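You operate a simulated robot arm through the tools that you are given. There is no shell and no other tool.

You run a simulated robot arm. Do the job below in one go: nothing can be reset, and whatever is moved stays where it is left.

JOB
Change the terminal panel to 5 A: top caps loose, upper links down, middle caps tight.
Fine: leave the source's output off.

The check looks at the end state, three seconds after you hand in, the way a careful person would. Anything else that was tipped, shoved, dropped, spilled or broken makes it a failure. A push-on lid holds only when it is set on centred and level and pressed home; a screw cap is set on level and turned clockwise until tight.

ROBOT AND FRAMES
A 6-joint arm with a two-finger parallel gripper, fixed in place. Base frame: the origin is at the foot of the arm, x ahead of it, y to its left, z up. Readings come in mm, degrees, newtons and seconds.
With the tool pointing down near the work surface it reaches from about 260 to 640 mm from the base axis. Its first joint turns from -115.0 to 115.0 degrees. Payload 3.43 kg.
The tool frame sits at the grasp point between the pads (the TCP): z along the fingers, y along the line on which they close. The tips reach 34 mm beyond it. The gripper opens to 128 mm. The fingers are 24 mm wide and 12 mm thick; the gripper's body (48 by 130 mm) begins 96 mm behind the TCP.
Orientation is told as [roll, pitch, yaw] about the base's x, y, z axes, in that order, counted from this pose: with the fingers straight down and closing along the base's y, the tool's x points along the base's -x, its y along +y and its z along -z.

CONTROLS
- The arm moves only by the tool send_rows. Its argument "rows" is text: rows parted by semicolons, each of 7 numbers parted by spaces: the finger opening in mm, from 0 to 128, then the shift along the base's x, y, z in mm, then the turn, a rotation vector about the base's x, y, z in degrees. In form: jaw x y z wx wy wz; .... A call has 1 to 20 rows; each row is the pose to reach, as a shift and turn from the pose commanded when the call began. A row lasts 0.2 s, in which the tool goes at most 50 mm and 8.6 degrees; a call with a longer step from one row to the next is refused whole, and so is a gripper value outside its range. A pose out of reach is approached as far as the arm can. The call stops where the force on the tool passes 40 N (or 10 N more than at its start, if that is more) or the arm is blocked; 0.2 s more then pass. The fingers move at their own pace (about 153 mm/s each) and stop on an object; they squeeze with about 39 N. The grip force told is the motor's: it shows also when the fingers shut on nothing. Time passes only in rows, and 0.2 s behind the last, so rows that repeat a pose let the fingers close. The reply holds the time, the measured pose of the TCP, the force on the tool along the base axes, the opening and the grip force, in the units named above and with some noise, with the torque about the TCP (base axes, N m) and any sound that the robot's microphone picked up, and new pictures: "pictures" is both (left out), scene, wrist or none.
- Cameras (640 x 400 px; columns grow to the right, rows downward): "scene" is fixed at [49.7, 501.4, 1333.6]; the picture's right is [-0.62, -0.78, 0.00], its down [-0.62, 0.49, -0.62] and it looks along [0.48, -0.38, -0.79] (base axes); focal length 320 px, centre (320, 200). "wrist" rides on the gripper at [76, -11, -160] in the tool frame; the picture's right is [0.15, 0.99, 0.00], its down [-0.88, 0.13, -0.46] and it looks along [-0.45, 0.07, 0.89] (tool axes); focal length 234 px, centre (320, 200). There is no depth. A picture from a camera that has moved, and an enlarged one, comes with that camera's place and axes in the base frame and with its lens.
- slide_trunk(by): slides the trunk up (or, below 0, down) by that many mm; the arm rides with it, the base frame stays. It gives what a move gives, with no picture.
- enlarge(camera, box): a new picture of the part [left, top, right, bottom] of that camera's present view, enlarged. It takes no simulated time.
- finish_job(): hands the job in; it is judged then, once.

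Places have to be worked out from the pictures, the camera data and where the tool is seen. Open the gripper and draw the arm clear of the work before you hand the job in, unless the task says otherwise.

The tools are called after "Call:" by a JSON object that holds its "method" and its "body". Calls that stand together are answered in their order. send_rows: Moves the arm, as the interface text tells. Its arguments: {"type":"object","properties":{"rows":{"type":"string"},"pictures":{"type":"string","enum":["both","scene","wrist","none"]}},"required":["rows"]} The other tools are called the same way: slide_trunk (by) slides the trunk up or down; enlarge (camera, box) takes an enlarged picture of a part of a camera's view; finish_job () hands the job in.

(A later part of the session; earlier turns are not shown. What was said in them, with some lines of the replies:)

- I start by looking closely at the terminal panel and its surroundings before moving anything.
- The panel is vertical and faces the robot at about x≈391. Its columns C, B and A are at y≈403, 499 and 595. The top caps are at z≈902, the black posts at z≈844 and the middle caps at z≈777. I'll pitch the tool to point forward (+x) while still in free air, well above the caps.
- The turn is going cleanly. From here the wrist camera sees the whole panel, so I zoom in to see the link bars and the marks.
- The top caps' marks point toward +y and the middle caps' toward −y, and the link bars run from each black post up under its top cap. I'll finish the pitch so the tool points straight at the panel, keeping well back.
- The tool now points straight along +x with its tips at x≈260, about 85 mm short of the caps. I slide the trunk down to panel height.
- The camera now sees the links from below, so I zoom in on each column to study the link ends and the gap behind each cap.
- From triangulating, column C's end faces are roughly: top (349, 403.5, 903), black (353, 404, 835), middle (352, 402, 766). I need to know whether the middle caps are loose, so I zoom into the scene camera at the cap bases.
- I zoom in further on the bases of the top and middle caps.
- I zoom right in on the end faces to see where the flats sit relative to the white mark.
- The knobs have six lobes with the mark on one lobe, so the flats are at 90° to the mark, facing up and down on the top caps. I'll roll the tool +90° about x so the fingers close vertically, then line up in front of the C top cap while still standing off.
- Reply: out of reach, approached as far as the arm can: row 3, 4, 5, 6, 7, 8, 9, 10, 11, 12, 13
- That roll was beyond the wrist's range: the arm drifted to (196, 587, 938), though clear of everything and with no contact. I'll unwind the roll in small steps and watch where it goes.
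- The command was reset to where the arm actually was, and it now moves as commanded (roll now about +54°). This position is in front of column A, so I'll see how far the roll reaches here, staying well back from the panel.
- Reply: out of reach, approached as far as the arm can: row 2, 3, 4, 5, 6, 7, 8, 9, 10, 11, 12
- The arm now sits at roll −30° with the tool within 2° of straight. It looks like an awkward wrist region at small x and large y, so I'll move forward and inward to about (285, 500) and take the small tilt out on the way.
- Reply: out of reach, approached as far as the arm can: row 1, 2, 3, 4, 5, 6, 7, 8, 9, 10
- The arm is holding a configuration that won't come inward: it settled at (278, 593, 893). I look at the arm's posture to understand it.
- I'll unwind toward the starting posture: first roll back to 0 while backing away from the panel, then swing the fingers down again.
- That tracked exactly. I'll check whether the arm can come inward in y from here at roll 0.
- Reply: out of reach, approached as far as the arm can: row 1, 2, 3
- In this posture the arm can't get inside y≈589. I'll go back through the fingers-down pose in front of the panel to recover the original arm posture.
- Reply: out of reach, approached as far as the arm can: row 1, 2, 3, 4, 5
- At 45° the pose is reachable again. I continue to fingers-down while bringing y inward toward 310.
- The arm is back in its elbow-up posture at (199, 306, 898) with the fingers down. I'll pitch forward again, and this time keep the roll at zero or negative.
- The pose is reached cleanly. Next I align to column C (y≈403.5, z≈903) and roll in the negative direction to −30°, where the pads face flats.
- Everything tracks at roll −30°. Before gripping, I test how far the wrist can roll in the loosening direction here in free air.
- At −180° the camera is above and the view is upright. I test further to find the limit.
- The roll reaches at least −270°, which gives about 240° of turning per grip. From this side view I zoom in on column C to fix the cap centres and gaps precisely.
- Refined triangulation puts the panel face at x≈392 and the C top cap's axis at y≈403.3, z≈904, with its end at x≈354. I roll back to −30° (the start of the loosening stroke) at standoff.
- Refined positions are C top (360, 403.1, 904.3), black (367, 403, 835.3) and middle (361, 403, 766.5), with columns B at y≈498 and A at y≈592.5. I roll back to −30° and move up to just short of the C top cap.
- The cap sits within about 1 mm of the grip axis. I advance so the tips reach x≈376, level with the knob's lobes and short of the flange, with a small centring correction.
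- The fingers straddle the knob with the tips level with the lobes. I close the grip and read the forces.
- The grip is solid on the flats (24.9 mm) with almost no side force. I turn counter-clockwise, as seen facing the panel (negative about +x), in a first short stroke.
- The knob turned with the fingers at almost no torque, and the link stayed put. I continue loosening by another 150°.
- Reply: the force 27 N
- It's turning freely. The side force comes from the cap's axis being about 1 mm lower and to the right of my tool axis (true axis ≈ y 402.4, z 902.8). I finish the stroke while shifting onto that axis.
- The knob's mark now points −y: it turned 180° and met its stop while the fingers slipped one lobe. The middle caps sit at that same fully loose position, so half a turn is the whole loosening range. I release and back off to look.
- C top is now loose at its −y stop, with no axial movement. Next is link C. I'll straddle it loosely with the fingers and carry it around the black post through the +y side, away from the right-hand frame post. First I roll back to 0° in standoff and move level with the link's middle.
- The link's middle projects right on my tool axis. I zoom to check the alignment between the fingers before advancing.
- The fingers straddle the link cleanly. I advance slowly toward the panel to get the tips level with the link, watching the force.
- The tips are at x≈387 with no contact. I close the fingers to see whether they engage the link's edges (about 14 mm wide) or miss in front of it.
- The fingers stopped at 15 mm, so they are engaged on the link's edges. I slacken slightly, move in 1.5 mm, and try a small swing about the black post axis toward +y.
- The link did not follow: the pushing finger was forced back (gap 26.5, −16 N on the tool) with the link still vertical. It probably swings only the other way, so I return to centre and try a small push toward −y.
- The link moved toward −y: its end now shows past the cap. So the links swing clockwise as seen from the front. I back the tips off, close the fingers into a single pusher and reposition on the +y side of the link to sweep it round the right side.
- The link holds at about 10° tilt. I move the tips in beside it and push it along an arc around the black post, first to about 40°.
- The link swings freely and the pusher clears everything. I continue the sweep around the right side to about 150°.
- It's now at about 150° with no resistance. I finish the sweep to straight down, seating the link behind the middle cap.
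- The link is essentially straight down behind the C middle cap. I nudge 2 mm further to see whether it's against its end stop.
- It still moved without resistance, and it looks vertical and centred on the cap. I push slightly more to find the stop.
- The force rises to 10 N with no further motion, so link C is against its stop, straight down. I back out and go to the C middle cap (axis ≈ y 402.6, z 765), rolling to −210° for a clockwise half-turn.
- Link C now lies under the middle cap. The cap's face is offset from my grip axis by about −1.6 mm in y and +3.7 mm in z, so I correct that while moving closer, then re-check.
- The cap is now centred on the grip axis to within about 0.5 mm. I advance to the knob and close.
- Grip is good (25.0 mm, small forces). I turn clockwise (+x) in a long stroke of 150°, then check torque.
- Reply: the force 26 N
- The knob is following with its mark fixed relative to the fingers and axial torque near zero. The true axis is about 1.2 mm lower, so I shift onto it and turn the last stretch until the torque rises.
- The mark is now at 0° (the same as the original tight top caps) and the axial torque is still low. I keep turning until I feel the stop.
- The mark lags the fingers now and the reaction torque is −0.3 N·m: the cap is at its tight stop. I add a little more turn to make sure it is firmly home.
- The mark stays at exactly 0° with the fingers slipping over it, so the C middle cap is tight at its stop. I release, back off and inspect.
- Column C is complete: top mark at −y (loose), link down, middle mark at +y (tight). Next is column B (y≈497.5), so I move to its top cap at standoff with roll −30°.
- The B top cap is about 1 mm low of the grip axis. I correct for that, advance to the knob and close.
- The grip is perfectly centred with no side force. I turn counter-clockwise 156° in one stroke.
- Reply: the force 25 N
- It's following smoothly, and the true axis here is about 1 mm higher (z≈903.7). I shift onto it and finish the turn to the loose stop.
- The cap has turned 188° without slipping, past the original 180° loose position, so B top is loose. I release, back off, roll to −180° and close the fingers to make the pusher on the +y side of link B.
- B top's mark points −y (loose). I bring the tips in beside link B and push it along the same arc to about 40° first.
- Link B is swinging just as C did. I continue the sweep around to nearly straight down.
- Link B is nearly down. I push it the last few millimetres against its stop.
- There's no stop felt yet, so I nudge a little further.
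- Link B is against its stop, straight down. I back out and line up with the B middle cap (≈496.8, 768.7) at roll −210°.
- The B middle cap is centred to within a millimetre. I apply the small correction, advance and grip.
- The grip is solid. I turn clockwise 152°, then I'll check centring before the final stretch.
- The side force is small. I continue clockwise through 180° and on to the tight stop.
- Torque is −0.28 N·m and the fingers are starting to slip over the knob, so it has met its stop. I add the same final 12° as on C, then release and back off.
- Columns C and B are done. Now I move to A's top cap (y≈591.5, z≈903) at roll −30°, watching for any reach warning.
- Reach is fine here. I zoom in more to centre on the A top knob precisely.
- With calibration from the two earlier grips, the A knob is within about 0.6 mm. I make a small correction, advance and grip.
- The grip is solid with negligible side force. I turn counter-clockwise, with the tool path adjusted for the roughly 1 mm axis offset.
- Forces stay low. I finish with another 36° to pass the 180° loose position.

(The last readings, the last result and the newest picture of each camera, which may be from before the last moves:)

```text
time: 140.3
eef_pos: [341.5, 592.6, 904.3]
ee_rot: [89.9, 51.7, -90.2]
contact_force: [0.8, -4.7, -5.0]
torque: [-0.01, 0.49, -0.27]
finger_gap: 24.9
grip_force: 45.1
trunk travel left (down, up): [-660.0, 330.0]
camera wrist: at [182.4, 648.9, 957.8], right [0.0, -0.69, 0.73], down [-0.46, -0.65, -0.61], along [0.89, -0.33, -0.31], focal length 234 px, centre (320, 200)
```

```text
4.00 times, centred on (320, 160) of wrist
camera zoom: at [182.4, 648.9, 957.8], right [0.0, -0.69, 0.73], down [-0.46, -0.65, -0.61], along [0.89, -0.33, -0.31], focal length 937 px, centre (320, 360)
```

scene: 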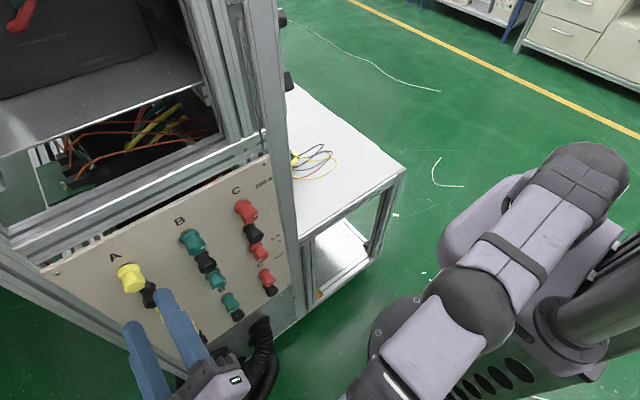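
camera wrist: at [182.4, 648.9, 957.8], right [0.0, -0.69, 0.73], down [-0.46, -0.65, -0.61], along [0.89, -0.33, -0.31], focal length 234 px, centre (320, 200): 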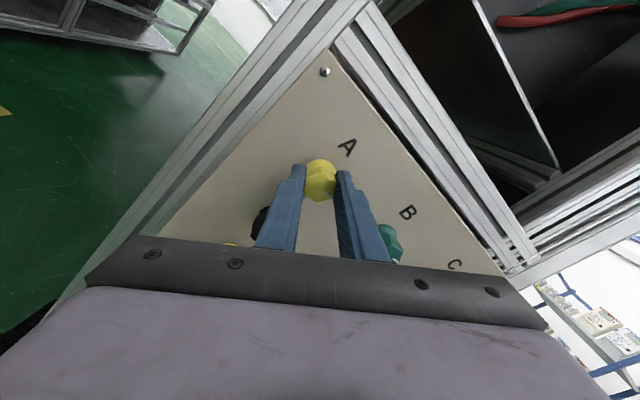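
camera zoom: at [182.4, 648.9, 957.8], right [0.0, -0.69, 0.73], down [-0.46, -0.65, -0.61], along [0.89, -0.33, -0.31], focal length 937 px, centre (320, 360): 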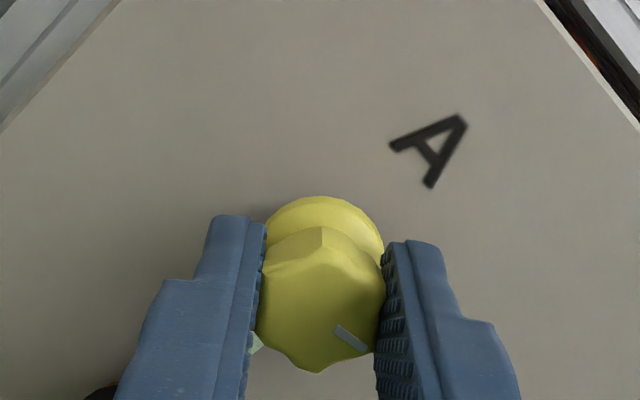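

A top is loosened past 180°. I release, back off, roll to −180° and position the closed-finger pusher on the +y side of link A.

Call:
{"method": "send_rows", "body": {"rows": "52 0 0 0 0 0 0; 52 0 0 0 0 0 0; 52 -12 0 0 0 0 0; 52 -30 0 0 0 0 0; 52 -50 0 -4 4 0 0; 40 -50 4 -10 10 0 0; 20 -50 10 -16 16 0 0; 0 -50 16 -24 22 0 0; 0 -50 22 -32 28 0 0; 0 -50 24.8 -38 34 0 0; 0 -50 24.8 -38 38 0 0; 0 -50 24.8 -38 38 0 0"}}

Call:
{"method": "enlarge", "body": {"camera": "wrist", "box": [240, 90, 400, 210]}}

Call:
{"method": "enlarge", "body": {"camera": "scene", "box": [100, 230, 200, 330]}}

```text
time: 142.9
eef_pos: [292.3, 593.3, 871.8]
ee_rot: [52.0, 90.0, -128.0]
contact_force: [-0.2, 0.1, -0.2]
torque: [-0.04, 0.03, 0.0]
finger_gap: 0.0
grip_force: 33.5
out of reach, approached as far as the arm can: row 7, 8, 9, 10, 11, 12
trunk travel left (down, up): [-660.0, 330.0]
camera wrist: at [132.7, 605.6, 947.6], right [0.0, -0.99, 0.15], down [-0.46, -0.13, -0.88], along [0.89, -0.07, -0.45], focal length 234 px, centre (320, 200)
```

scene: 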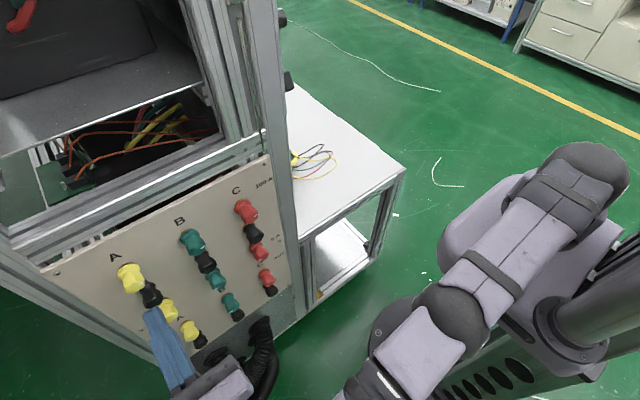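
wrist: 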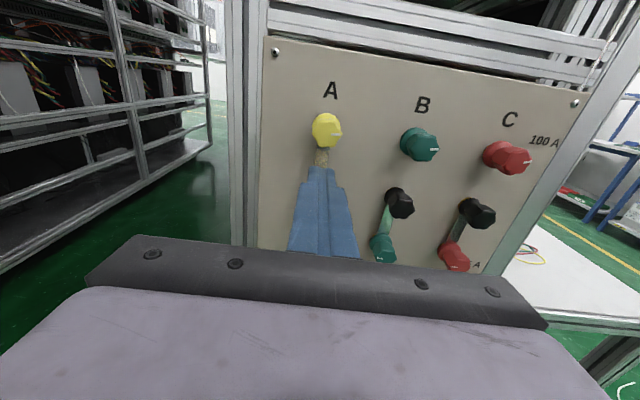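

```text
3.33 times, centred on (320, 150) of wrist
camera zoom: at [132.7, 605.6, 947.6], right [0.0, -0.99, 0.15], down [-0.46, -0.13, -0.88], along [0.89, -0.07, -0.45], focal length 781 px, centre (320, 367)
```

zoom: 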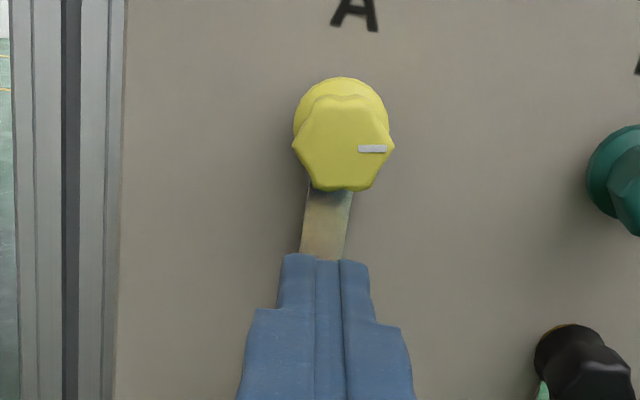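

```text
4.00 times, centred on (150, 280) of scene
camera zoom: at [49.7, 501.4, 1333.6], right [-0.62, -0.78, 0.0], down [-0.62, 0.49, -0.62], along [0.48, -0.38, -0.79], focal length 1279 px, centre (1000, -120)
```

zoom: 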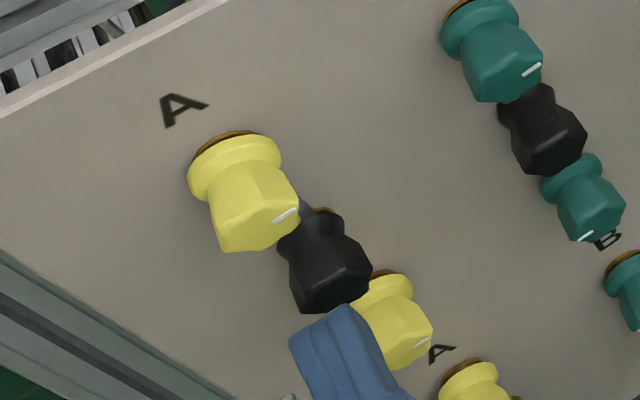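

At this shoulder height the arm is fully stretched and can't get behind link A at y≈617. I'll lower the trunk so the shoulder is level with the work. For A I'll straddle the link and rotate with it, so the tool never goes beyond y≈592. The tips are clear of the caps for the slide.

Call:
{"method": "slide_trunk", "body": {"by": -120}}

Call:
{"method": "send_rows", "body": {"rows": "10 -10 0 15 0 0 0; 20 -10 0 35 0 0 0; 24 -10 0 55 0 0 0; 24 -10 0 75 0 0 0; 24 -10 -0.5 95 0 0 0; 24 -10 -1 110 0 0 0; 24 -10 -1 118 0 0 0; 24 -10 -1 118 0 0 0"}}

Call:
{"method": "enlarge", "body": {"camera": "wrist", "box": [260, 90, 380, 210]}}

```text
time: 144.4
eef_pos: [292.5, 594.0, 750.1]
ee_rot: [73.2, 89.9, -106.8]
contact_force: [0.4, -1.2, -0.1]
torque: [-0.01, -0.01, 0.0]
finger_gap: 0.0
grip_force: 32.9
trunk travel left (down, up): [-540.0, 450.0]
```

```text
time: 146.2
eef_pos: [280.5, 593.0, 867.9]
ee_rot: [74.0, 89.8, -105.9]
contact_force: [0.0, 0.2, -1.0]
torque: [0.02, -0.01, -0.02]
finger_gap: 24.1
grip_force: 0.2
trunk travel left (down, up): [-540.0, 450.0]
camera wrist: at [122.2, 604.7, 945.4], right [0.0, -0.99, 0.15], down [-0.46, -0.13, -0.88], along [0.89, -0.07, -0.45], focal length 234 px, centre (320, 200)
```

scene: 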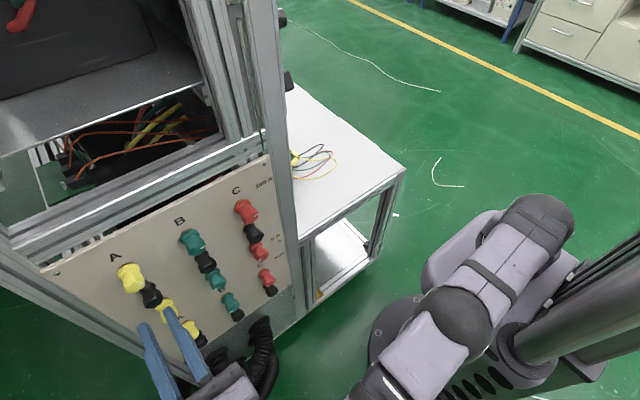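
wrist: 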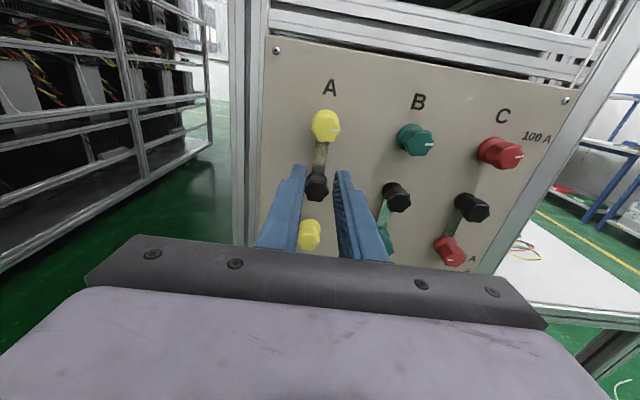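

```text
3.33 times, centred on (320, 150) of wrist
camera zoom: at [122.2, 604.7, 945.4], right [0.0, -0.99, 0.15], down [-0.46, -0.13, -0.88], along [0.89, -0.07, -0.45], focal length 781 px, centre (320, 367)
```

zoom: 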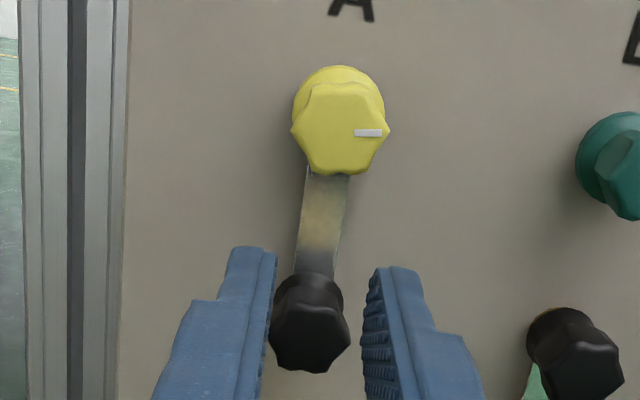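

The trunk move worked and the fingers line up on link A. I shift 0.8 mm and advance to straddle it, with the tips level with the link.

Call:
{"method": "send_rows", "body": {"rows": "24 15 -0.8 0.8 0 0 0; 24 30 -0.8 0.8 0 0 0; 24 45 -0.8 0.8 0 0 0; 24 57 -0.8 0.8 0 0 0; 24 65 -0.8 0.8 0 0 0; 24 70 -0.8 0.8 0 0 0; 24 72.3 -0.8 0.8 0 0 0; 24 72.3 -0.8 0.8 0 0 0"}}

Call:
{"method": "enlarge", "body": {"camera": "wrist", "box": [260, 90, 380, 210]}}

Call:
{"method": "enlarge", "body": {"camera": "scene", "box": [110, 240, 190, 320]}}

```text
time: 148.0
eef_pos: [354.2, 590.8, 869.3]
ee_rot: [75.6, 89.9, -104.4]
contact_force: [-0.2, 0.6, -0.5]
torque: [-0.03, 0.01, -0.01]
finger_gap: 24.2
grip_force: 0.1
trunk travel left (down, up): [-540.0, 450.0]
camera wrist: at [195.0, 603.8, 946.1], right [0.0, -0.99, 0.15], down [-0.46, -0.13, -0.88], along [0.89, -0.07, -0.45], focal length 234 px, centre (320, 200)
```

scene: 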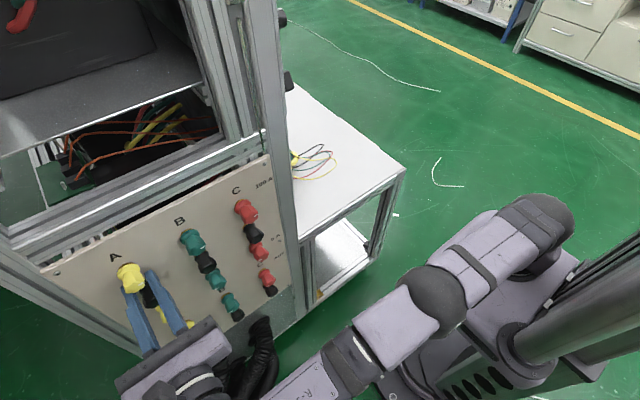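
wrist: 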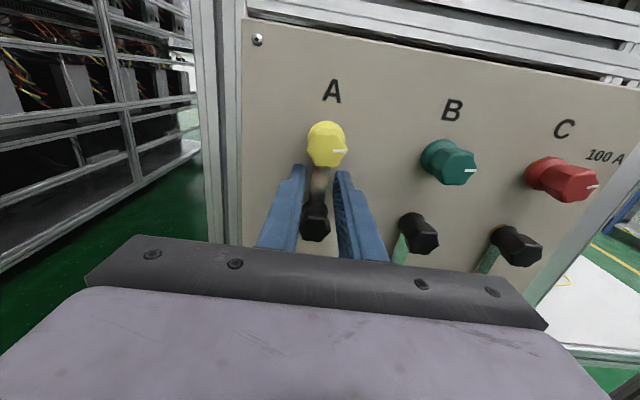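

```text
3.33 times, centred on (320, 150) of wrist
camera zoom: at [195.0, 603.8, 946.1], right [0.0, -0.99, 0.15], down [-0.46, -0.13, -0.88], along [0.89, -0.07, -0.45], focal length 781 px, centre (320, 367)
```

zoom: 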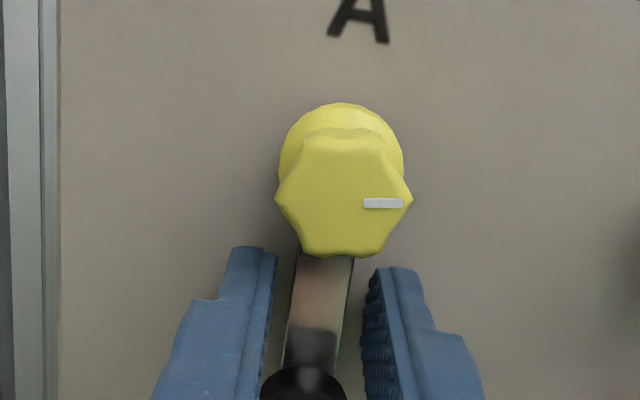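

```text
5.00 times, centred on (150, 280) of scene
camera zoom: at [49.7, 501.4, 1333.6], right [-0.62, -0.78, 0.0], down [-0.62, 0.49, -0.62], along [0.48, -0.38, -0.79], focal length 1599 px, centre (1170, -200)
```

zoom: 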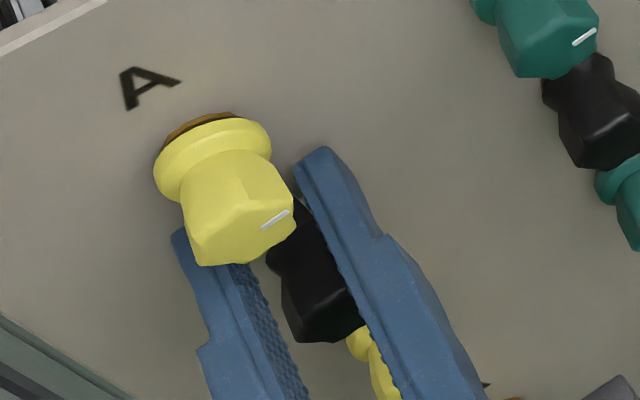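

The link is cleanly between the fingers. I swing it clockwise about the black post, rotating the tool with it, using a slightly smaller radius (29 mm) to clear the top cap's flange. I go to 40° first.

Call:
{"method": "send_rows", "body": {"rows": "20 0 0 -4.6 0 0 0; 20 0 -2 -4.7 4 0 0; 20 0 -4.04 -4.88 8 0 0; 20 0 -7.99 -5.72 16 0 0; 20 0 -11.8 -7.11 24 0 0; 20 0 -15.37 -9.01 32 0 0; 20 0 -18.64 -11.38 40 0 0; 20 0 -18.64 -11.38 40 0 0"}}

Call:
{"method": "enlarge", "body": {"camera": "wrist", "box": [260, 90, 380, 210]}}

Call:
{"method": "enlarge", "body": {"camera": "scene", "box": [110, 240, 190, 320]}}

```text
time: 149.8
eef_pos: [355.3, 573.6, 857.9]
ee_rot: [-90.0, 50.1, 90.0]
contact_force: [-0.6, -0.2, 0.8]
torque: [0.0, -0.02, -0.05]
finger_gap: 19.9
grip_force: 0.2
trunk travel left (down, up): [-540.0, 450.0]
camera wrist: at [195.1, 533.6, 924.8], right [0.0, -0.85, -0.52], down [-0.46, 0.47, -0.76], along [0.89, 0.24, -0.39], focal length 234 px, centre (320, 200)
```

scene: 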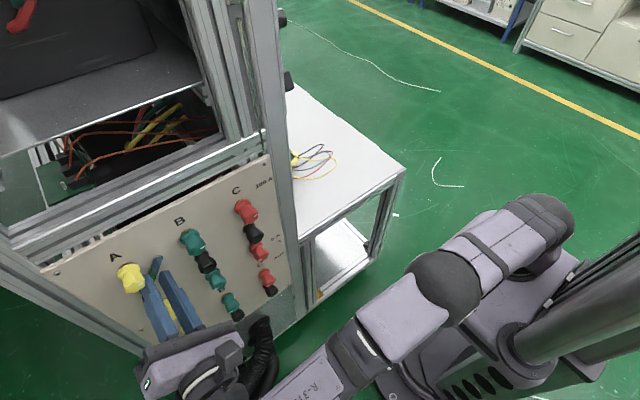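
wrist: 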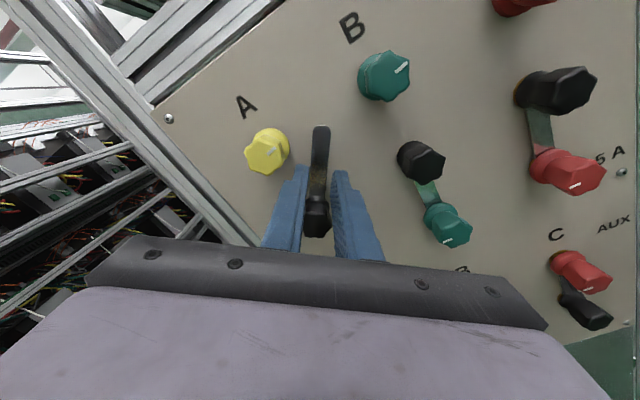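

```text
3.33 times, centred on (320, 150) of wrist
camera zoom: at [195.1, 533.6, 924.8], right [0.0, -0.85, -0.52], down [-0.46, 0.47, -0.76], along [0.89, 0.24, -0.39], focal length 781 px, centre (320, 367)
```

zoom: 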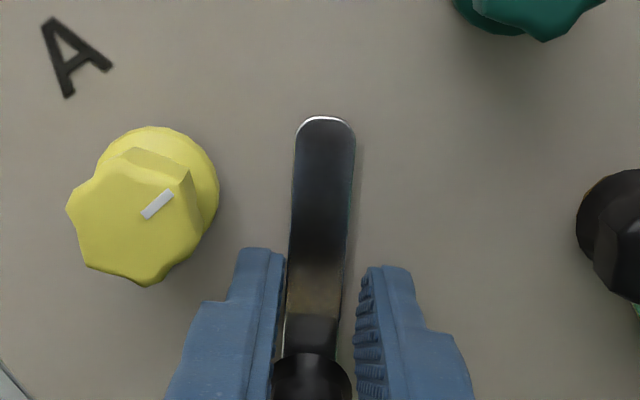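

```text
5.00 times, centred on (150, 280) of scene
camera zoom: at [49.7, 501.4, 1333.6], right [-0.62, -0.78, 0.0], down [-0.62, 0.49, -0.62], along [0.48, -0.38, -0.79], focal length 1599 px, centre (1170, -200)
```

zoom: 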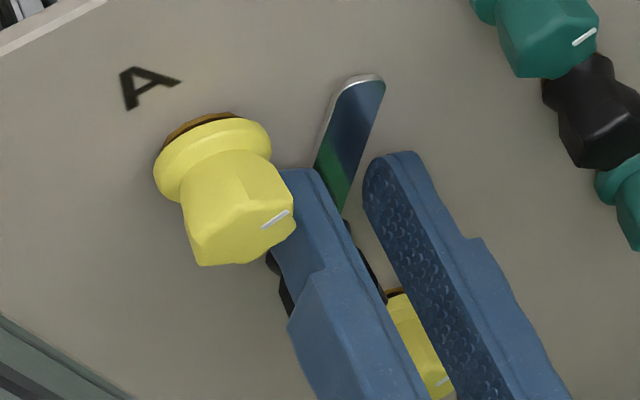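

Link A follows nicely between the fingers. I continue the arc round to 168°.

Call:
{"method": "send_rows", "body": {"rows": "20 0 -2.91 -2.82 8 0 0; 20 0 -5.4 -6 16 0 0; 20 0 -7.42 -9.51 24 0 0; 20 0 -8.94 -13.26 32 0 0; 20 0 -9.92 -17.18 40 0 0; 20 0 -10.34 -21.21 48 0 0; 20 0 -10.2 -25.25 56 0 0; 20 0 -9.5 -29.24 64 0 0; 20 0 -8.25 -33.08 72 0 0; 20 0 -6.47 -36.72 80 0 0; 20 0 -4.21 -40.07 88 0 0; 20 0 -1.51 -43.08 96 0 0; 20 0 1.59 -45.68 104 0 0; 20 0 5.03 -47.83 112 0 0; 20 0 8.72 -49.47 120 0 0; 20 0 12.61 -50.59 128 0 0; 20 0 12.61 -50.59 128 0 0"}}

Call:
{"method": "enlarge", "body": {"camera": "wrist", "box": [260, 80, 400, 210]}}

Call:
{"method": "enlarge", "body": {"camera": "scene", "box": [110, 250, 190, 330]}}

```text
time: 153.4
eef_pos: [354.0, 586.5, 807.9]
ee_rot: [-90.2, -78.0, 90.2]
contact_force: [0.2, 0.5, -0.1]
torque: [-0.02, 0.01, -0.01]
finger_gap: 20.1
grip_force: 0.2
trunk travel left (down, up): [-540.0, 450.0]
camera wrist: at [194.9, 559.8, 736.7], right [0.0, 0.94, -0.35], down [-0.46, 0.31, 0.83], along [0.89, 0.16, 0.43], focal length 234 px, centre (320, 200)
```

scene: 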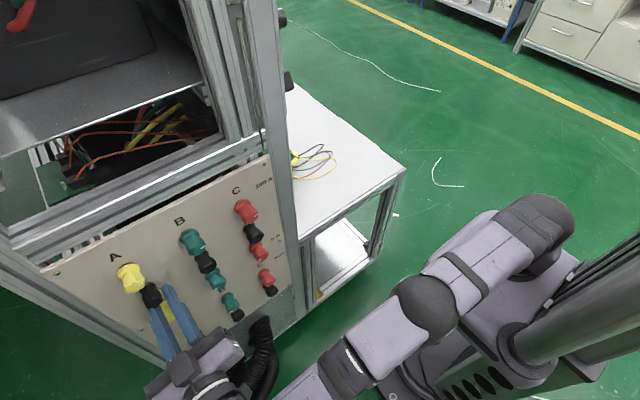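
wrist: 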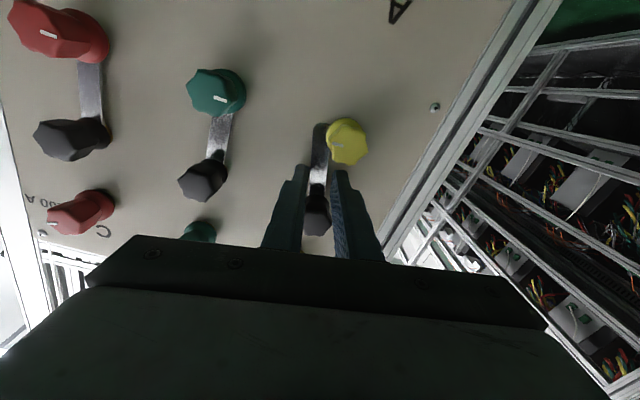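

```text
3.08 times, centred on (330, 145) of wrist
camera zoom: at [194.9, 559.8, 736.7], right [0.0, 0.94, -0.35], down [-0.46, 0.31, 0.83], along [0.89, 0.16, 0.43], focal length 720 px, centre (289, 369)
```

zoom: 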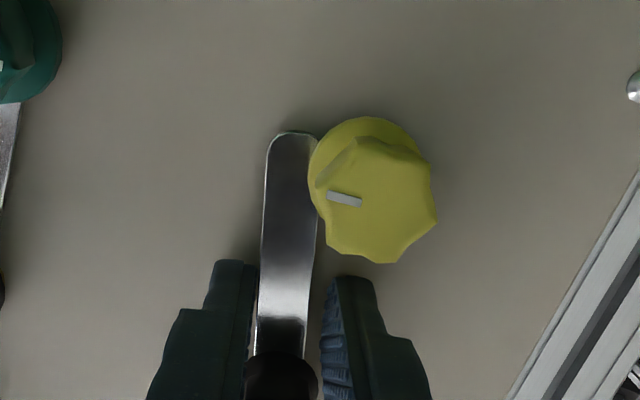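

```text
5.00 times, centred on (150, 290) of scene
camera zoom: at [49.7, 501.4, 1333.6], right [-0.62, -0.78, 0.0], down [-0.62, 0.49, -0.62], along [0.48, -0.38, -0.79], focal length 1599 px, centre (1170, -250)
```

zoom: 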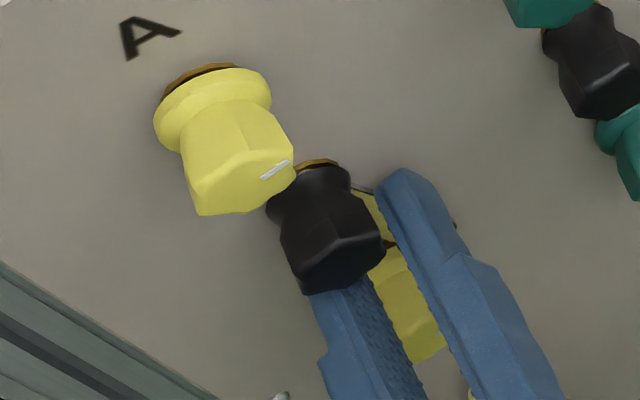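

The link is nearly there. I rotate the last 12° and push gently toward +y until the stop is felt.

Call:
{"method": "send_rows", "body": {"rows": "20 0 3 -0.4 6 0 0; 20 0 6.03 -0.63 12 0 0; 20 0 7.5 -0.63 12 0 0; 20 0 9 -0.63 12 0 0; 20 0 9 -0.63 12 0 0", "pictures": "wrist"}}

Call:
{"method": "enlarge", "body": {"camera": "wrist", "box": [260, 80, 400, 210]}}

```text
time: 154.6
eef_pos: [354.6, 595.0, 806.1]
ee_rot: [-100.1, -89.9, 100.0]
contact_force: [-0.2, -1.5, 0.0]
torque: [0.01, 0.01, -0.06]
finger_gap: 20.3
grip_force: 0.9
trunk travel left (down, up): [-540.0, 450.0]
camera wrist: at [194.9, 584.0, 731.9], right [0.0, 0.99, -0.15], down [-0.46, 0.13, 0.88], along [0.89, 0.07, 0.45], focal length 234 px, centre (320, 200)
```

wrist: 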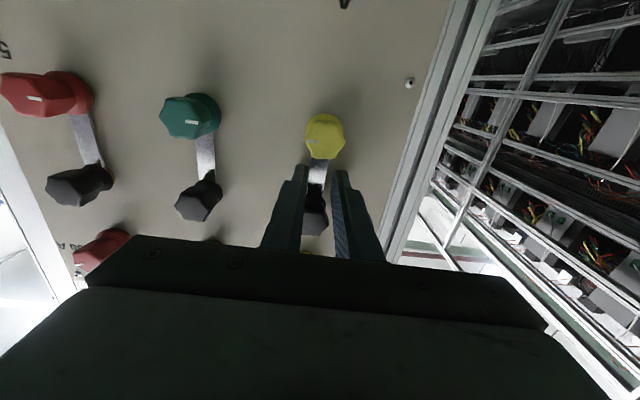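

```text
3.08 times, centred on (330, 145) of wrist
camera zoom: at [194.9, 584.0, 731.9], right [0.0, 0.99, -0.15], down [-0.46, 0.13, 0.88], along [0.89, 0.07, 0.45], focal length 720 px, centre (289, 369)
```

zoom: 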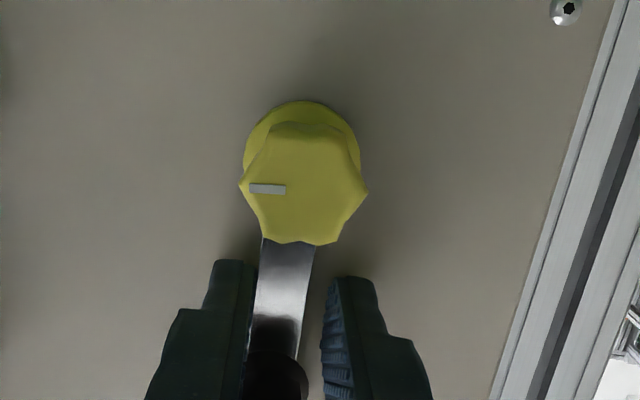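

Link A is now behind the A middle cap. I nudge a bit more to confirm the stop.

Call:
{"method": "send_rows", "body": {"rows": "18 0 0.8 0 0 0 0; 18 0 1.5 0 0 0 0; 18 0 1.5 0 0 0 0", "pictures": "none"}}

```text
time: 155.4
eef_pos: [355.3, 595.7, 806.8]
ee_rot: [-102.4, -89.9, 102.2]
contact_force: [-2.0, -6.8, -2.2]
torque: [0.1, 0.06, -0.25]
finger_gap: 21.7
grip_force: 3.4
trunk travel left (down, up): [-540.0, 450.0]
```

Link A is against its stop (force rose, finger gap pushed to 21.7). I back out, lower the trunk another 100 mm so the A middle cap is well within reach, then roll to −210°.

Call:
{"method": "send_rows", "body": {"rows": "26 0 -2 0 0 0 0; 26 -6 -3 0 0 0 0; 26 -20 -3 0 0 0 0; 26 -40 -3 0 0 0 0; 30 -62 -3 0 0 0 0; 40 -62 -4 0 0 0 0; 40 -62 -4 0 0 0 0", "pictures": "scene"}}

Call:
{"method": "slide_trunk", "body": {"by": -100}}

Call:
{"method": "send_rows", "body": {"rows": "52 0 0 8 -8 0 0; 52 0 0 16 -16 0 0; 52 0 0 24 -24 0 0; 52 0 0 32 -32 0 0; 52 0 0 40 -40 0 0; 52 0 0 48 -48 0 0; 52 0 0 56 -56 0 0; 52 0 0 60 -64 0 0; 52 0 0 61 -72 0 0; 52 0 0 61 -80 0 0; 52 0 0 61 -88 0 0; 52 0 0 61 -96 0 0; 52 0 0 61 -104 0 0; 52 0 0 61 -112 0 0; 52 0 0 61 -120 0 0; 52 0 0 61 -128 0 0; 52 0 0 61 -136 0 0; 52 0 0 61 -144 0 0; 52 0 0 61 -152 0 0", "pictures": "scene"}}

```text
time: 157.0
eef_pos: [293.0, 592.7, 807.6]
ee_rot: [-102.8, -90.0, 102.8]
contact_force: [-0.3, 0.6, 0.2]
torque: [-0.01, 0.01, 0.01]
finger_gap: 40.2
grip_force: 0.0
trunk travel left (down, up): [-540.0, 450.0]
```

scene: 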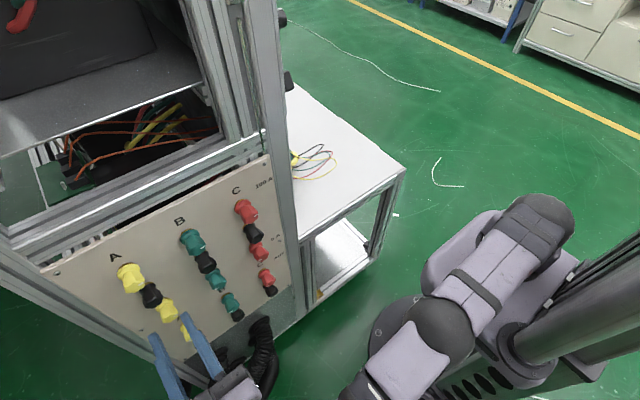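

```text
time: 158.3
eef_pos: [293.0, 592.1, 707.8]
ee_rot: [-109.7, -90.0, 109.5]
contact_force: [-0.3, 0.1, -0.3]
torque: [-0.03, 0.01, -0.02]
finger_gap: 39.8
grip_force: 0.1
trunk travel left (down, up): [-440.0, 550.0]
```

```text
time: 162.3
eef_pos: [292.9, 591.0, 768.1]
ee_rot: [-89.9, 62.3, 90.1]
contact_force: [-0.8, 0.6, -0.1]
torque: [-0.01, 0.0, 0.01]
finger_gap: 51.9
grip_force: 0.0
trunk travel left (down, up): [-440.0, 550.0]
```

scene: 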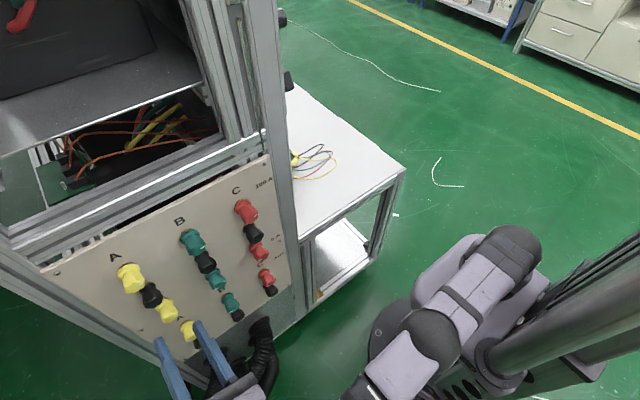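

All tracked with no reach warnings. I finish the roll to −210° and check alignment with the A middle cap.

Call:
{"method": "send_rows", "body": {"rows": "52 0 0 0 -8 0 0; 52 0 0 0 -16 0 0; 52 0 0 0 -24 0 0; 52 0 0 0 -32 0 0; 52 0 0 0 -40 0 0; 52 0 0 0 -48 0 0; 52 0 0 0 -54 0 0; 52 0 0 0 -58 0 0; 52 0 0 0 -58 0 0", "pictures": "wrist"}}

Call:
{"method": "enlarge", "body": {"camera": "wrist", "box": [260, 110, 380, 210]}}

Call:
{"method": "enlarge", "body": {"camera": "wrist", "box": [298, 145, 342, 195]}}

```text
time: 164.3
eef_pos: [292.8, 592.0, 767.5]
ee_rot: [89.9, 59.7, -90.1]
contact_force: [0.3, 1.4, 0.7]
torque: [-0.04, 0.0, 0.03]
finger_gap: 52.3
grip_force: 0.0
trunk travel left (down, up): [-440.0, 550.0]
camera wrist: at [132.9, 640.7, 829.1], right [0.0, -0.78, 0.62], down [-0.46, -0.56, -0.7], along [0.89, -0.28, -0.36], focal length 234 px, centre (320, 200)
```

wrist: 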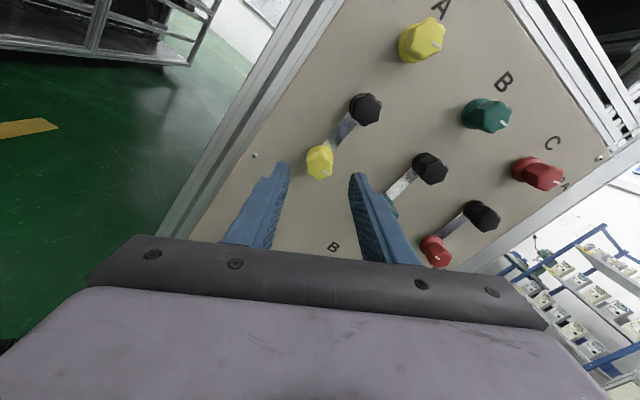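

```text
4.00 times, centred on (320, 160) of wrist
camera zoom: at [132.9, 640.7, 829.1], right [0.0, -0.78, 0.62], down [-0.46, -0.56, -0.7], along [0.89, -0.28, -0.36], focal length 937 px, centre (320, 360)
```

zoom: 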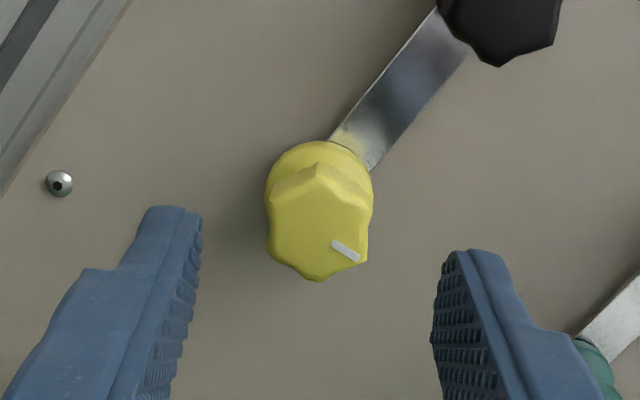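

```text
8.00 times, centred on (320, 170) of wrist
camera zoom: at [132.9, 640.7, 829.1], right [0.0, -0.78, 0.62], down [-0.46, -0.56, -0.7], along [0.89, -0.28, -0.36], focal length 1873 px, centre (320, 440)
```

zoom: 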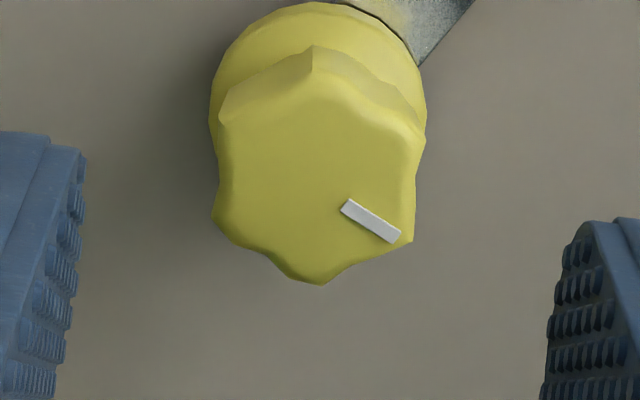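

The A middle cap is centred to within about a millimetre. I apply a small correction, advance and grip.

Call:
{"method": "send_rows", "body": {"rows": "52 12 -0.4 -0.7 0 0 0; 52 24 -0.4 -0.7 0 0 0; 52 36 -0.4 -0.7 0 0 0; 52 45 -0.4 -0.7 0 0 0; 52 49.3 -0.4 -0.7 0 0 0; 30 49.3 -0.4 -0.7 0 0 0; 10 49.3 -0.4 -0.7 0 0 0; 10 49.3 -0.4 -0.7 0 0 0; 10 49.3 -0.4 -0.7 0 0 0", "pictures": "wrist"}}

Call:
{"method": "enlarge", "body": {"camera": "wrist", "box": [260, 110, 380, 210]}}

```text
time: 166.3
eef_pos: [341.9, 592.4, 767.1]
ee_rot: [89.8, 59.8, -90.1]
contact_force: [0.6, 1.9, 0.2]
torque: [0.01, -0.07, 0.04]
finger_gap: 25.0
grip_force: 44.9
trunk travel left (down, up): [-440.0, 550.0]
camera wrist: at [182.1, 640.4, 828.4], right [0.0, -0.78, 0.62], down [-0.46, -0.55, -0.7], along [0.89, -0.28, -0.36], focal length 234 px, centre (320, 200)
```

wrist: 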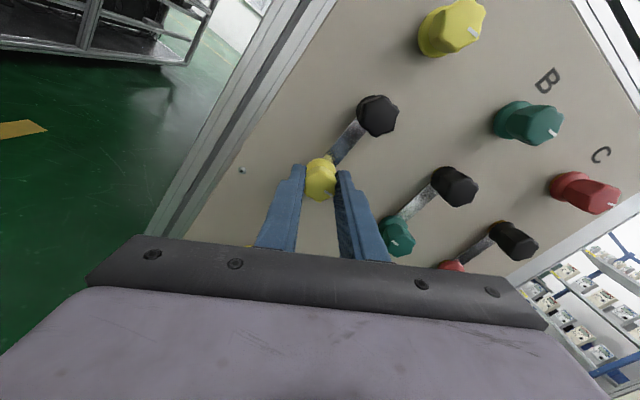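

```text
4.00 times, centred on (320, 160) of wrist
camera zoom: at [182.1, 640.4, 828.4], right [0.0, -0.78, 0.62], down [-0.46, -0.55, -0.7], along [0.89, -0.28, -0.36], focal length 937 px, centre (320, 360)
```

zoom: 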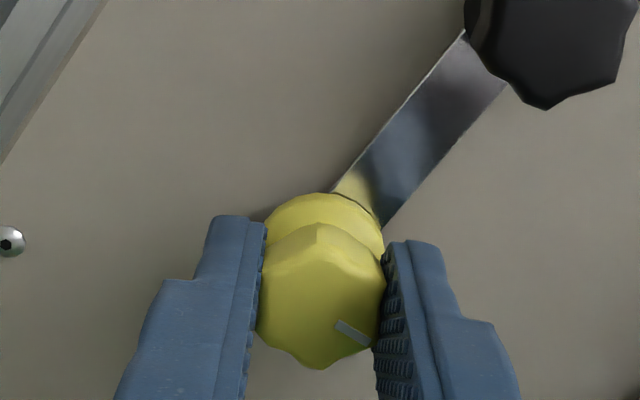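

The grip is centred with negligible force. I turn clockwise 152°.

Call:
{"method": "send_rows", "body": {"rows": "10 0 0 0 8 0 0; 10 0 0 0 16 0 0; 10 0 0 0 24 0 0; 10 0 0 0 32 0 0; 10 0 0 0 40 0 0; 10 0 0 0 48 0 0; 10 0 0 0 56 0 0; 10 0 0 0 64 0 0; 10 0 0 0 72 0 0; 10 0 0 0 80 0 0; 10 0 0 0 88 0 0; 10 0 0 0 96 0 0; 10 0 0 0 104 0 0; 10 0 0 0 112 0 0; 10 0 0 0 120 0 0; 10 0 0 0 128 0 0; 10 0 0 0 136 0 0; 10 0 0 0 144 0 0; 10 0 0 0 152 0 0; 10 0 0 0 152 0 0", "pictures": "none"}}

```text
time: 170.5
eef_pos: [340.7, 591.6, 767.1]
ee_rot: [-90.1, -31.9, 90.0]
contact_force: [2.2, -0.6, -3.0]
torque: [0.0, -0.29, 0.57]
finger_gap: 24.9
grip_force: 45.1
trunk travel left (down, up): [-440.0, 550.0]
```

The side force stays very small. I continue clockwise to the tight stop, with the same final over-turn as on C and B.

Call:
{"method": "send_rows", "body": {"rows": "10 0 0 0 6 0 0; 10 0 0 0 12 0 0; 10 0 0 0 18 0 0; 10 0 0 0 24 0 0; 10 0 0 0 30 0 0; 10 0 0 0 36 0 0; 10 0 0 0 42 0 0; 10 0 0 0 48 0 0; 10 0 0 0 52 0 0; 10 0 0 0 56 0 0; 10 0 0 0 60 0 0; 10 0 0 0 60 0 0", "pictures": "wrist"}}

Call:
{"method": "enlarge", "body": {"camera": "wrist", "box": [260, 110, 380, 210]}}

```text
time: 173.1
eef_pos: [340.8, 591.5, 767.5]
ee_rot: [90.6, -88.2, -90.7]
contact_force: [1.2, 4.1, 0.1]
torque: [-0.37, 0.07, 0.07]
finger_gap: 25.0
grip_force: 44.9
trunk travel left (down, up): [-440.0, 550.0]
camera wrist: at [182.1, 583.9, 691.8], right [0.0, 0.99, -0.11], down [-0.46, 0.1, 0.88], along [0.89, 0.05, 0.45], focal length 234 px, centre (320, 200)
```

wrist: 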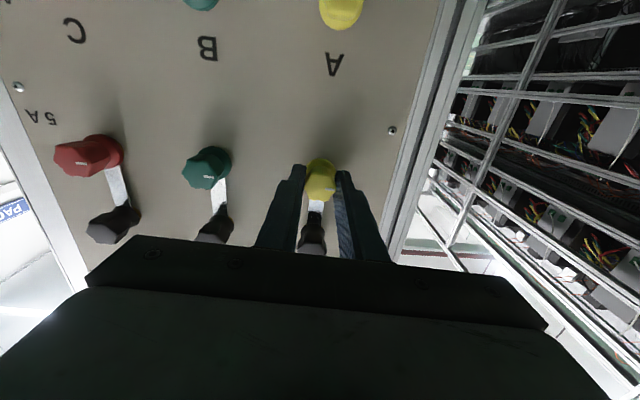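

```text
4.00 times, centred on (320, 160) of wrist
camera zoom: at [182.1, 583.9, 691.8], right [0.0, 0.99, -0.11], down [-0.46, 0.1, 0.88], along [0.89, 0.05, 0.45], focal length 937 px, centre (320, 360)
```

zoom: 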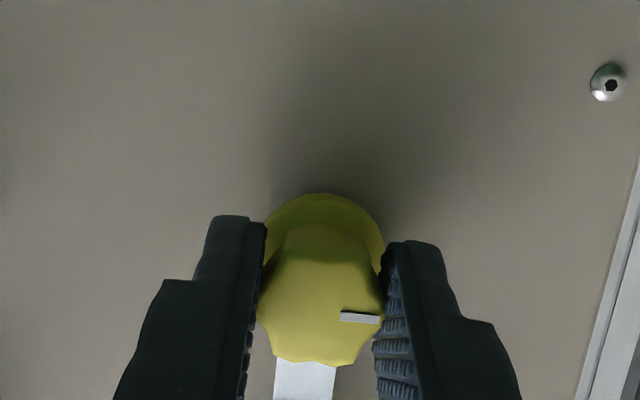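

A middle is tight: torque −0.37 N·m and its mark is at 0°, matching B and C. I release and back off to inspect the whole panel.

Call:
{"method": "send_rows", "body": {"rows": "52 0 0 0 0 0 0; 52 0 0 0 0 0 0; 52 -12 0 0 0 0 0; 52 -30 0 0 0 0 0; 52 -55 0 0 0 0 0; 52 -80 -5 0 0 0 0; 52 -100 -15 0 0 0 0; 52 -100 -40 0 0 0 0; 52 -100 -70 0 0 0 0; 52 -100 -100 0 0 0 0; 52 -100 -100 0 0 0 0"}}

Call:
{"method": "enlarge", "body": {"camera": "wrist", "box": [180, 40, 500, 240]}}

Call:
{"method": "enlarge", "body": {"camera": "scene", "box": [100, 190, 290, 330]}}

```text
time: 175.5
eef_pos: [242.6, 492.0, 767.5]
ee_rot: [91.1, -88.0, -91.0]
contact_force: [-0.3, -1.0, -0.4]
torque: [0.0, -0.01, -0.01]
finger_gap: 52.1
grip_force: 0.0
trunk travel left (down, up): [-440.0, 550.0]
camera wrist: at [82.5, 483.1, 692.9], right [0.0, 0.99, -0.11], down [-0.46, 0.1, 0.88], along [0.89, 0.05, 0.45], focal length 234 px, centre (320, 200)
```

scene: 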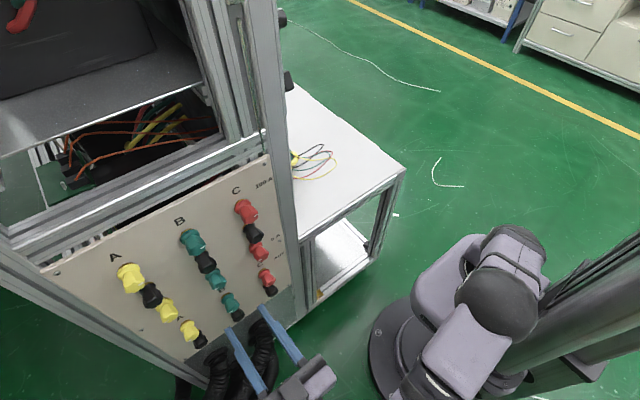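
wrist: 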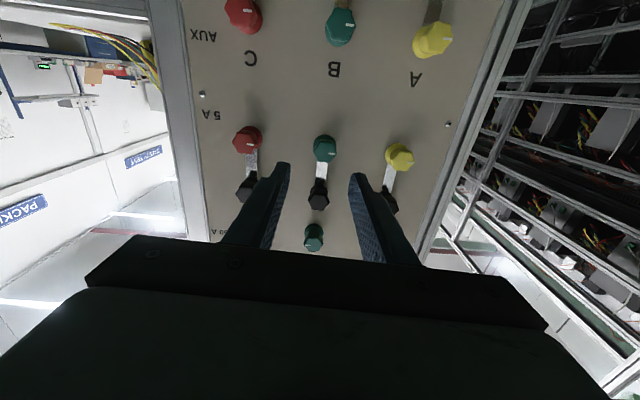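

```text
2.00 times, centred on (340, 140) of wrist
camera zoom: at [82.5, 483.1, 692.9], right [0.0, 0.99, -0.11], down [-0.46, 0.1, 0.88], along [0.89, 0.05, 0.45], focal length 468 px, centre (280, 320)
```

zoom: 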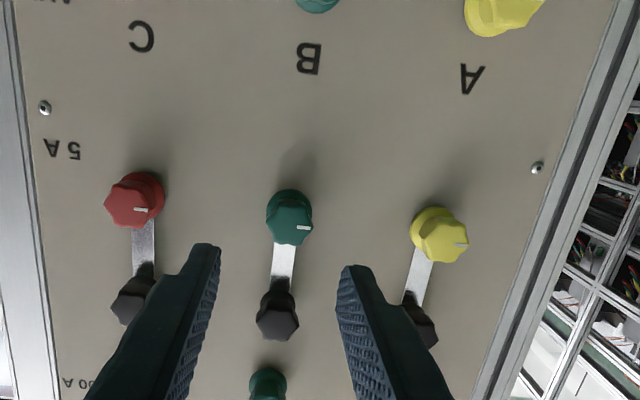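

```text
2.86 times, centred on (195, 260) of scene
camera zoom: at [49.7, 501.4, 1333.6], right [-0.62, -0.78, 0.0], down [-0.62, 0.49, -0.62], along [0.48, -0.38, -0.79], focal length 914 px, centre (677, 29)
```

zoom: 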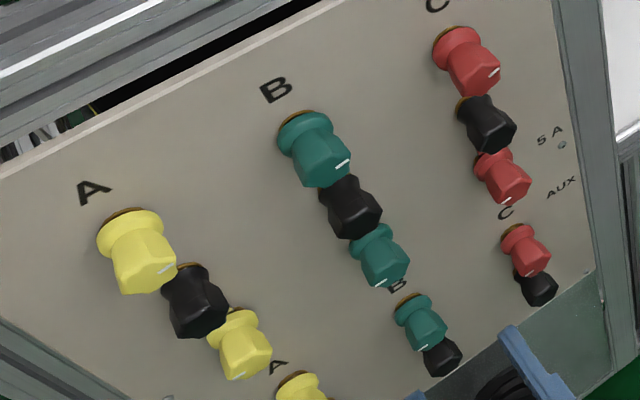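

All three columns match: top marks at −y (loose), links straight down, middle marks at +y (tight), and the AUX row is untouched. I take closer looks at the top row and links before clearing the arm.

Call:
{"method": "enlarge", "body": {"camera": "scene", "box": [105, 190, 265, 300]}}

Call:
{"method": "enlarge", "body": {"camera": "wrist", "box": [225, 110, 345, 210]}}

Call:
{"method": "send_rows", "body": {"rows": "70 -5 -10 0 -2 0 0; 90 -10 -30 10 -2 0 0; 110 -15 -55 20 -2 0 0; 128 -15 -80 30 -2 0 0; 128 -15 -100 40 -2 0 0; 128 -15 -100 40 -2 0 0"}}

Call:
{"method": "enlarge", "body": {"camera": "wrist", "box": [260, 0, 580, 200]}}

```text
3.64 times, centred on (185, 245) of scene
camera zoom: at [49.7, 501.4, 1333.6], right [-0.62, -0.78, 0.0], down [-0.62, 0.49, -0.62], along [0.48, -0.38, -0.79], focal length 1163 px, centre (811, 36)
```

zoom: 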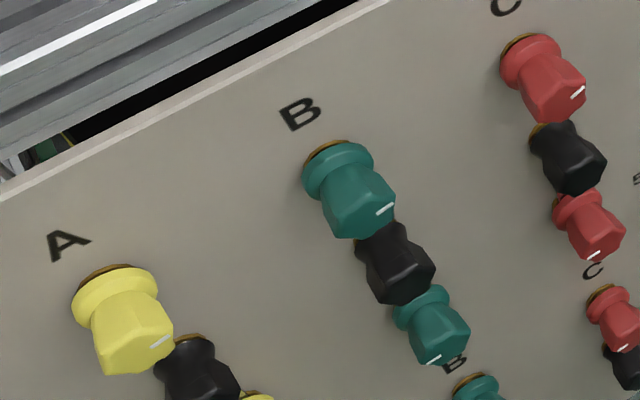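

```text
4.00 times, centred on (285, 160) of wrist
camera zoom: at [82.5, 483.1, 692.9], right [0.0, 0.99, -0.11], down [-0.46, 0.1, 0.88], along [0.89, 0.05, 0.45], focal length 937 px, centre (460, 360)
```

zoom: 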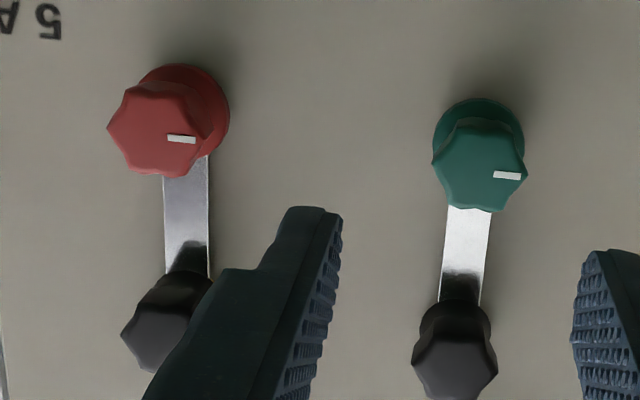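

```text
time: 176.9
eef_pos: [225.6, 391.5, 807.0]
ee_rot: [-108.4, -89.9, 108.4]
contact_force: [0.6, -1.0, 0.8]
torque: [0.01, -0.01, 0.0]
finger_gap: 128.1
grip_force: 0.1
trunk travel left (down, up): [-440.0, 550.0]
camera wrist: at [67.3, 380.4, 732.8], right [0.0, 0.99, -0.15], down [-0.46, 0.13, 0.88], along [0.89, 0.07, 0.45], focal length 234 px, centre (320, 200)
```

scene: 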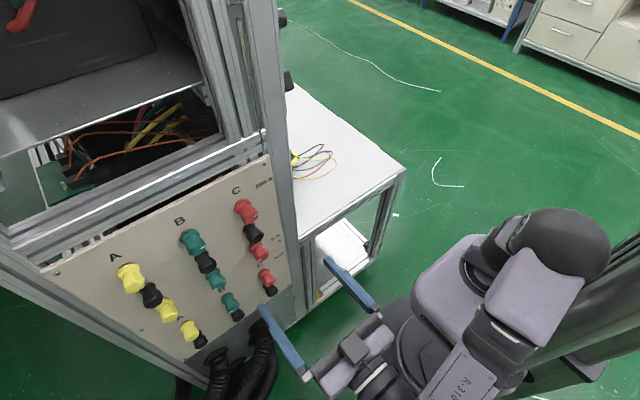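
wrist: 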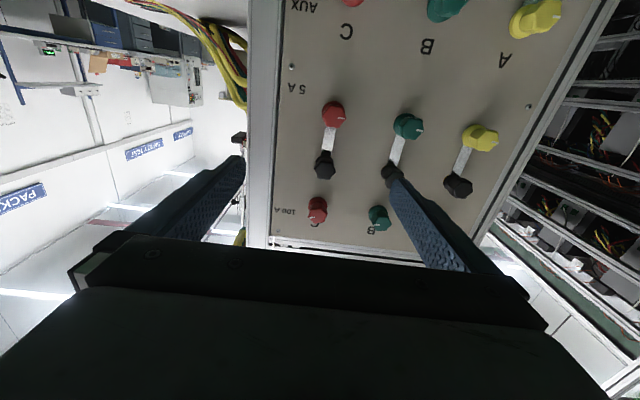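

```text
2.00 times, centred on (420, 100) of wrist
camera zoom: at [67.3, 380.4, 732.8], right [0.0, 0.99, -0.15], down [-0.46, 0.13, 0.88], along [0.89, 0.07, 0.45], focal length 468 px, centre (120, 400)
```

zoom: 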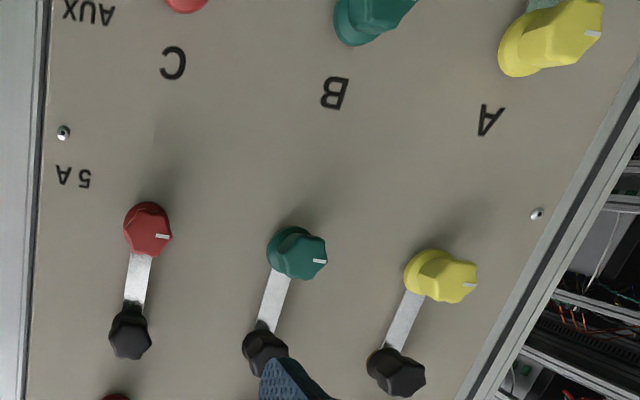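

The final state is confirmed: all top caps are loose, upper links down and middle caps tight. The AUX row and the source were not touched. The gripper is open and the arm is about 95 mm clear of the panel, so I hand the job in.

Call:
{"method": "finish_job", "body": {}}

```text
The job is handed in.
```

The terminal panel is set to 5 A on all three columns, and the job is handed in. I don't have the check's result.

| Column | Top cap | Upper link | Middle cap |
|---|---|---|---|
| C (red) | loose, turned back about 180° | down, against its stop | tight, at its stop |
| B (green) | loose, turned back about 188° | down, against its stop | tight, at its stop |
| A (yellow) | loose, turned back about 188° | down, against its stop | tight, at its stop |

- **Tightness:** each middle cap was turned clockwise until the fingers slipped on it, at roughly 0.3–0.4 N·m. I took that as tight.
- **Links:** they only swing clockwise as seen from the front. One early push on link C went the other way; it was blocked at about 16 N and the link didn't move.
- **Reach:** two moves toward column A were out of reach and the arm drifted, but nothing was touched. I lowered the trunk by 410 mm in all and left it there.
- **Source and the rest of the panel:** I didn't touch the source's output, the AUX row or the black caps. I did not check whether the output was actually off.

The gripper is fully open, with the fingertips about 95 mm clear of the caps.
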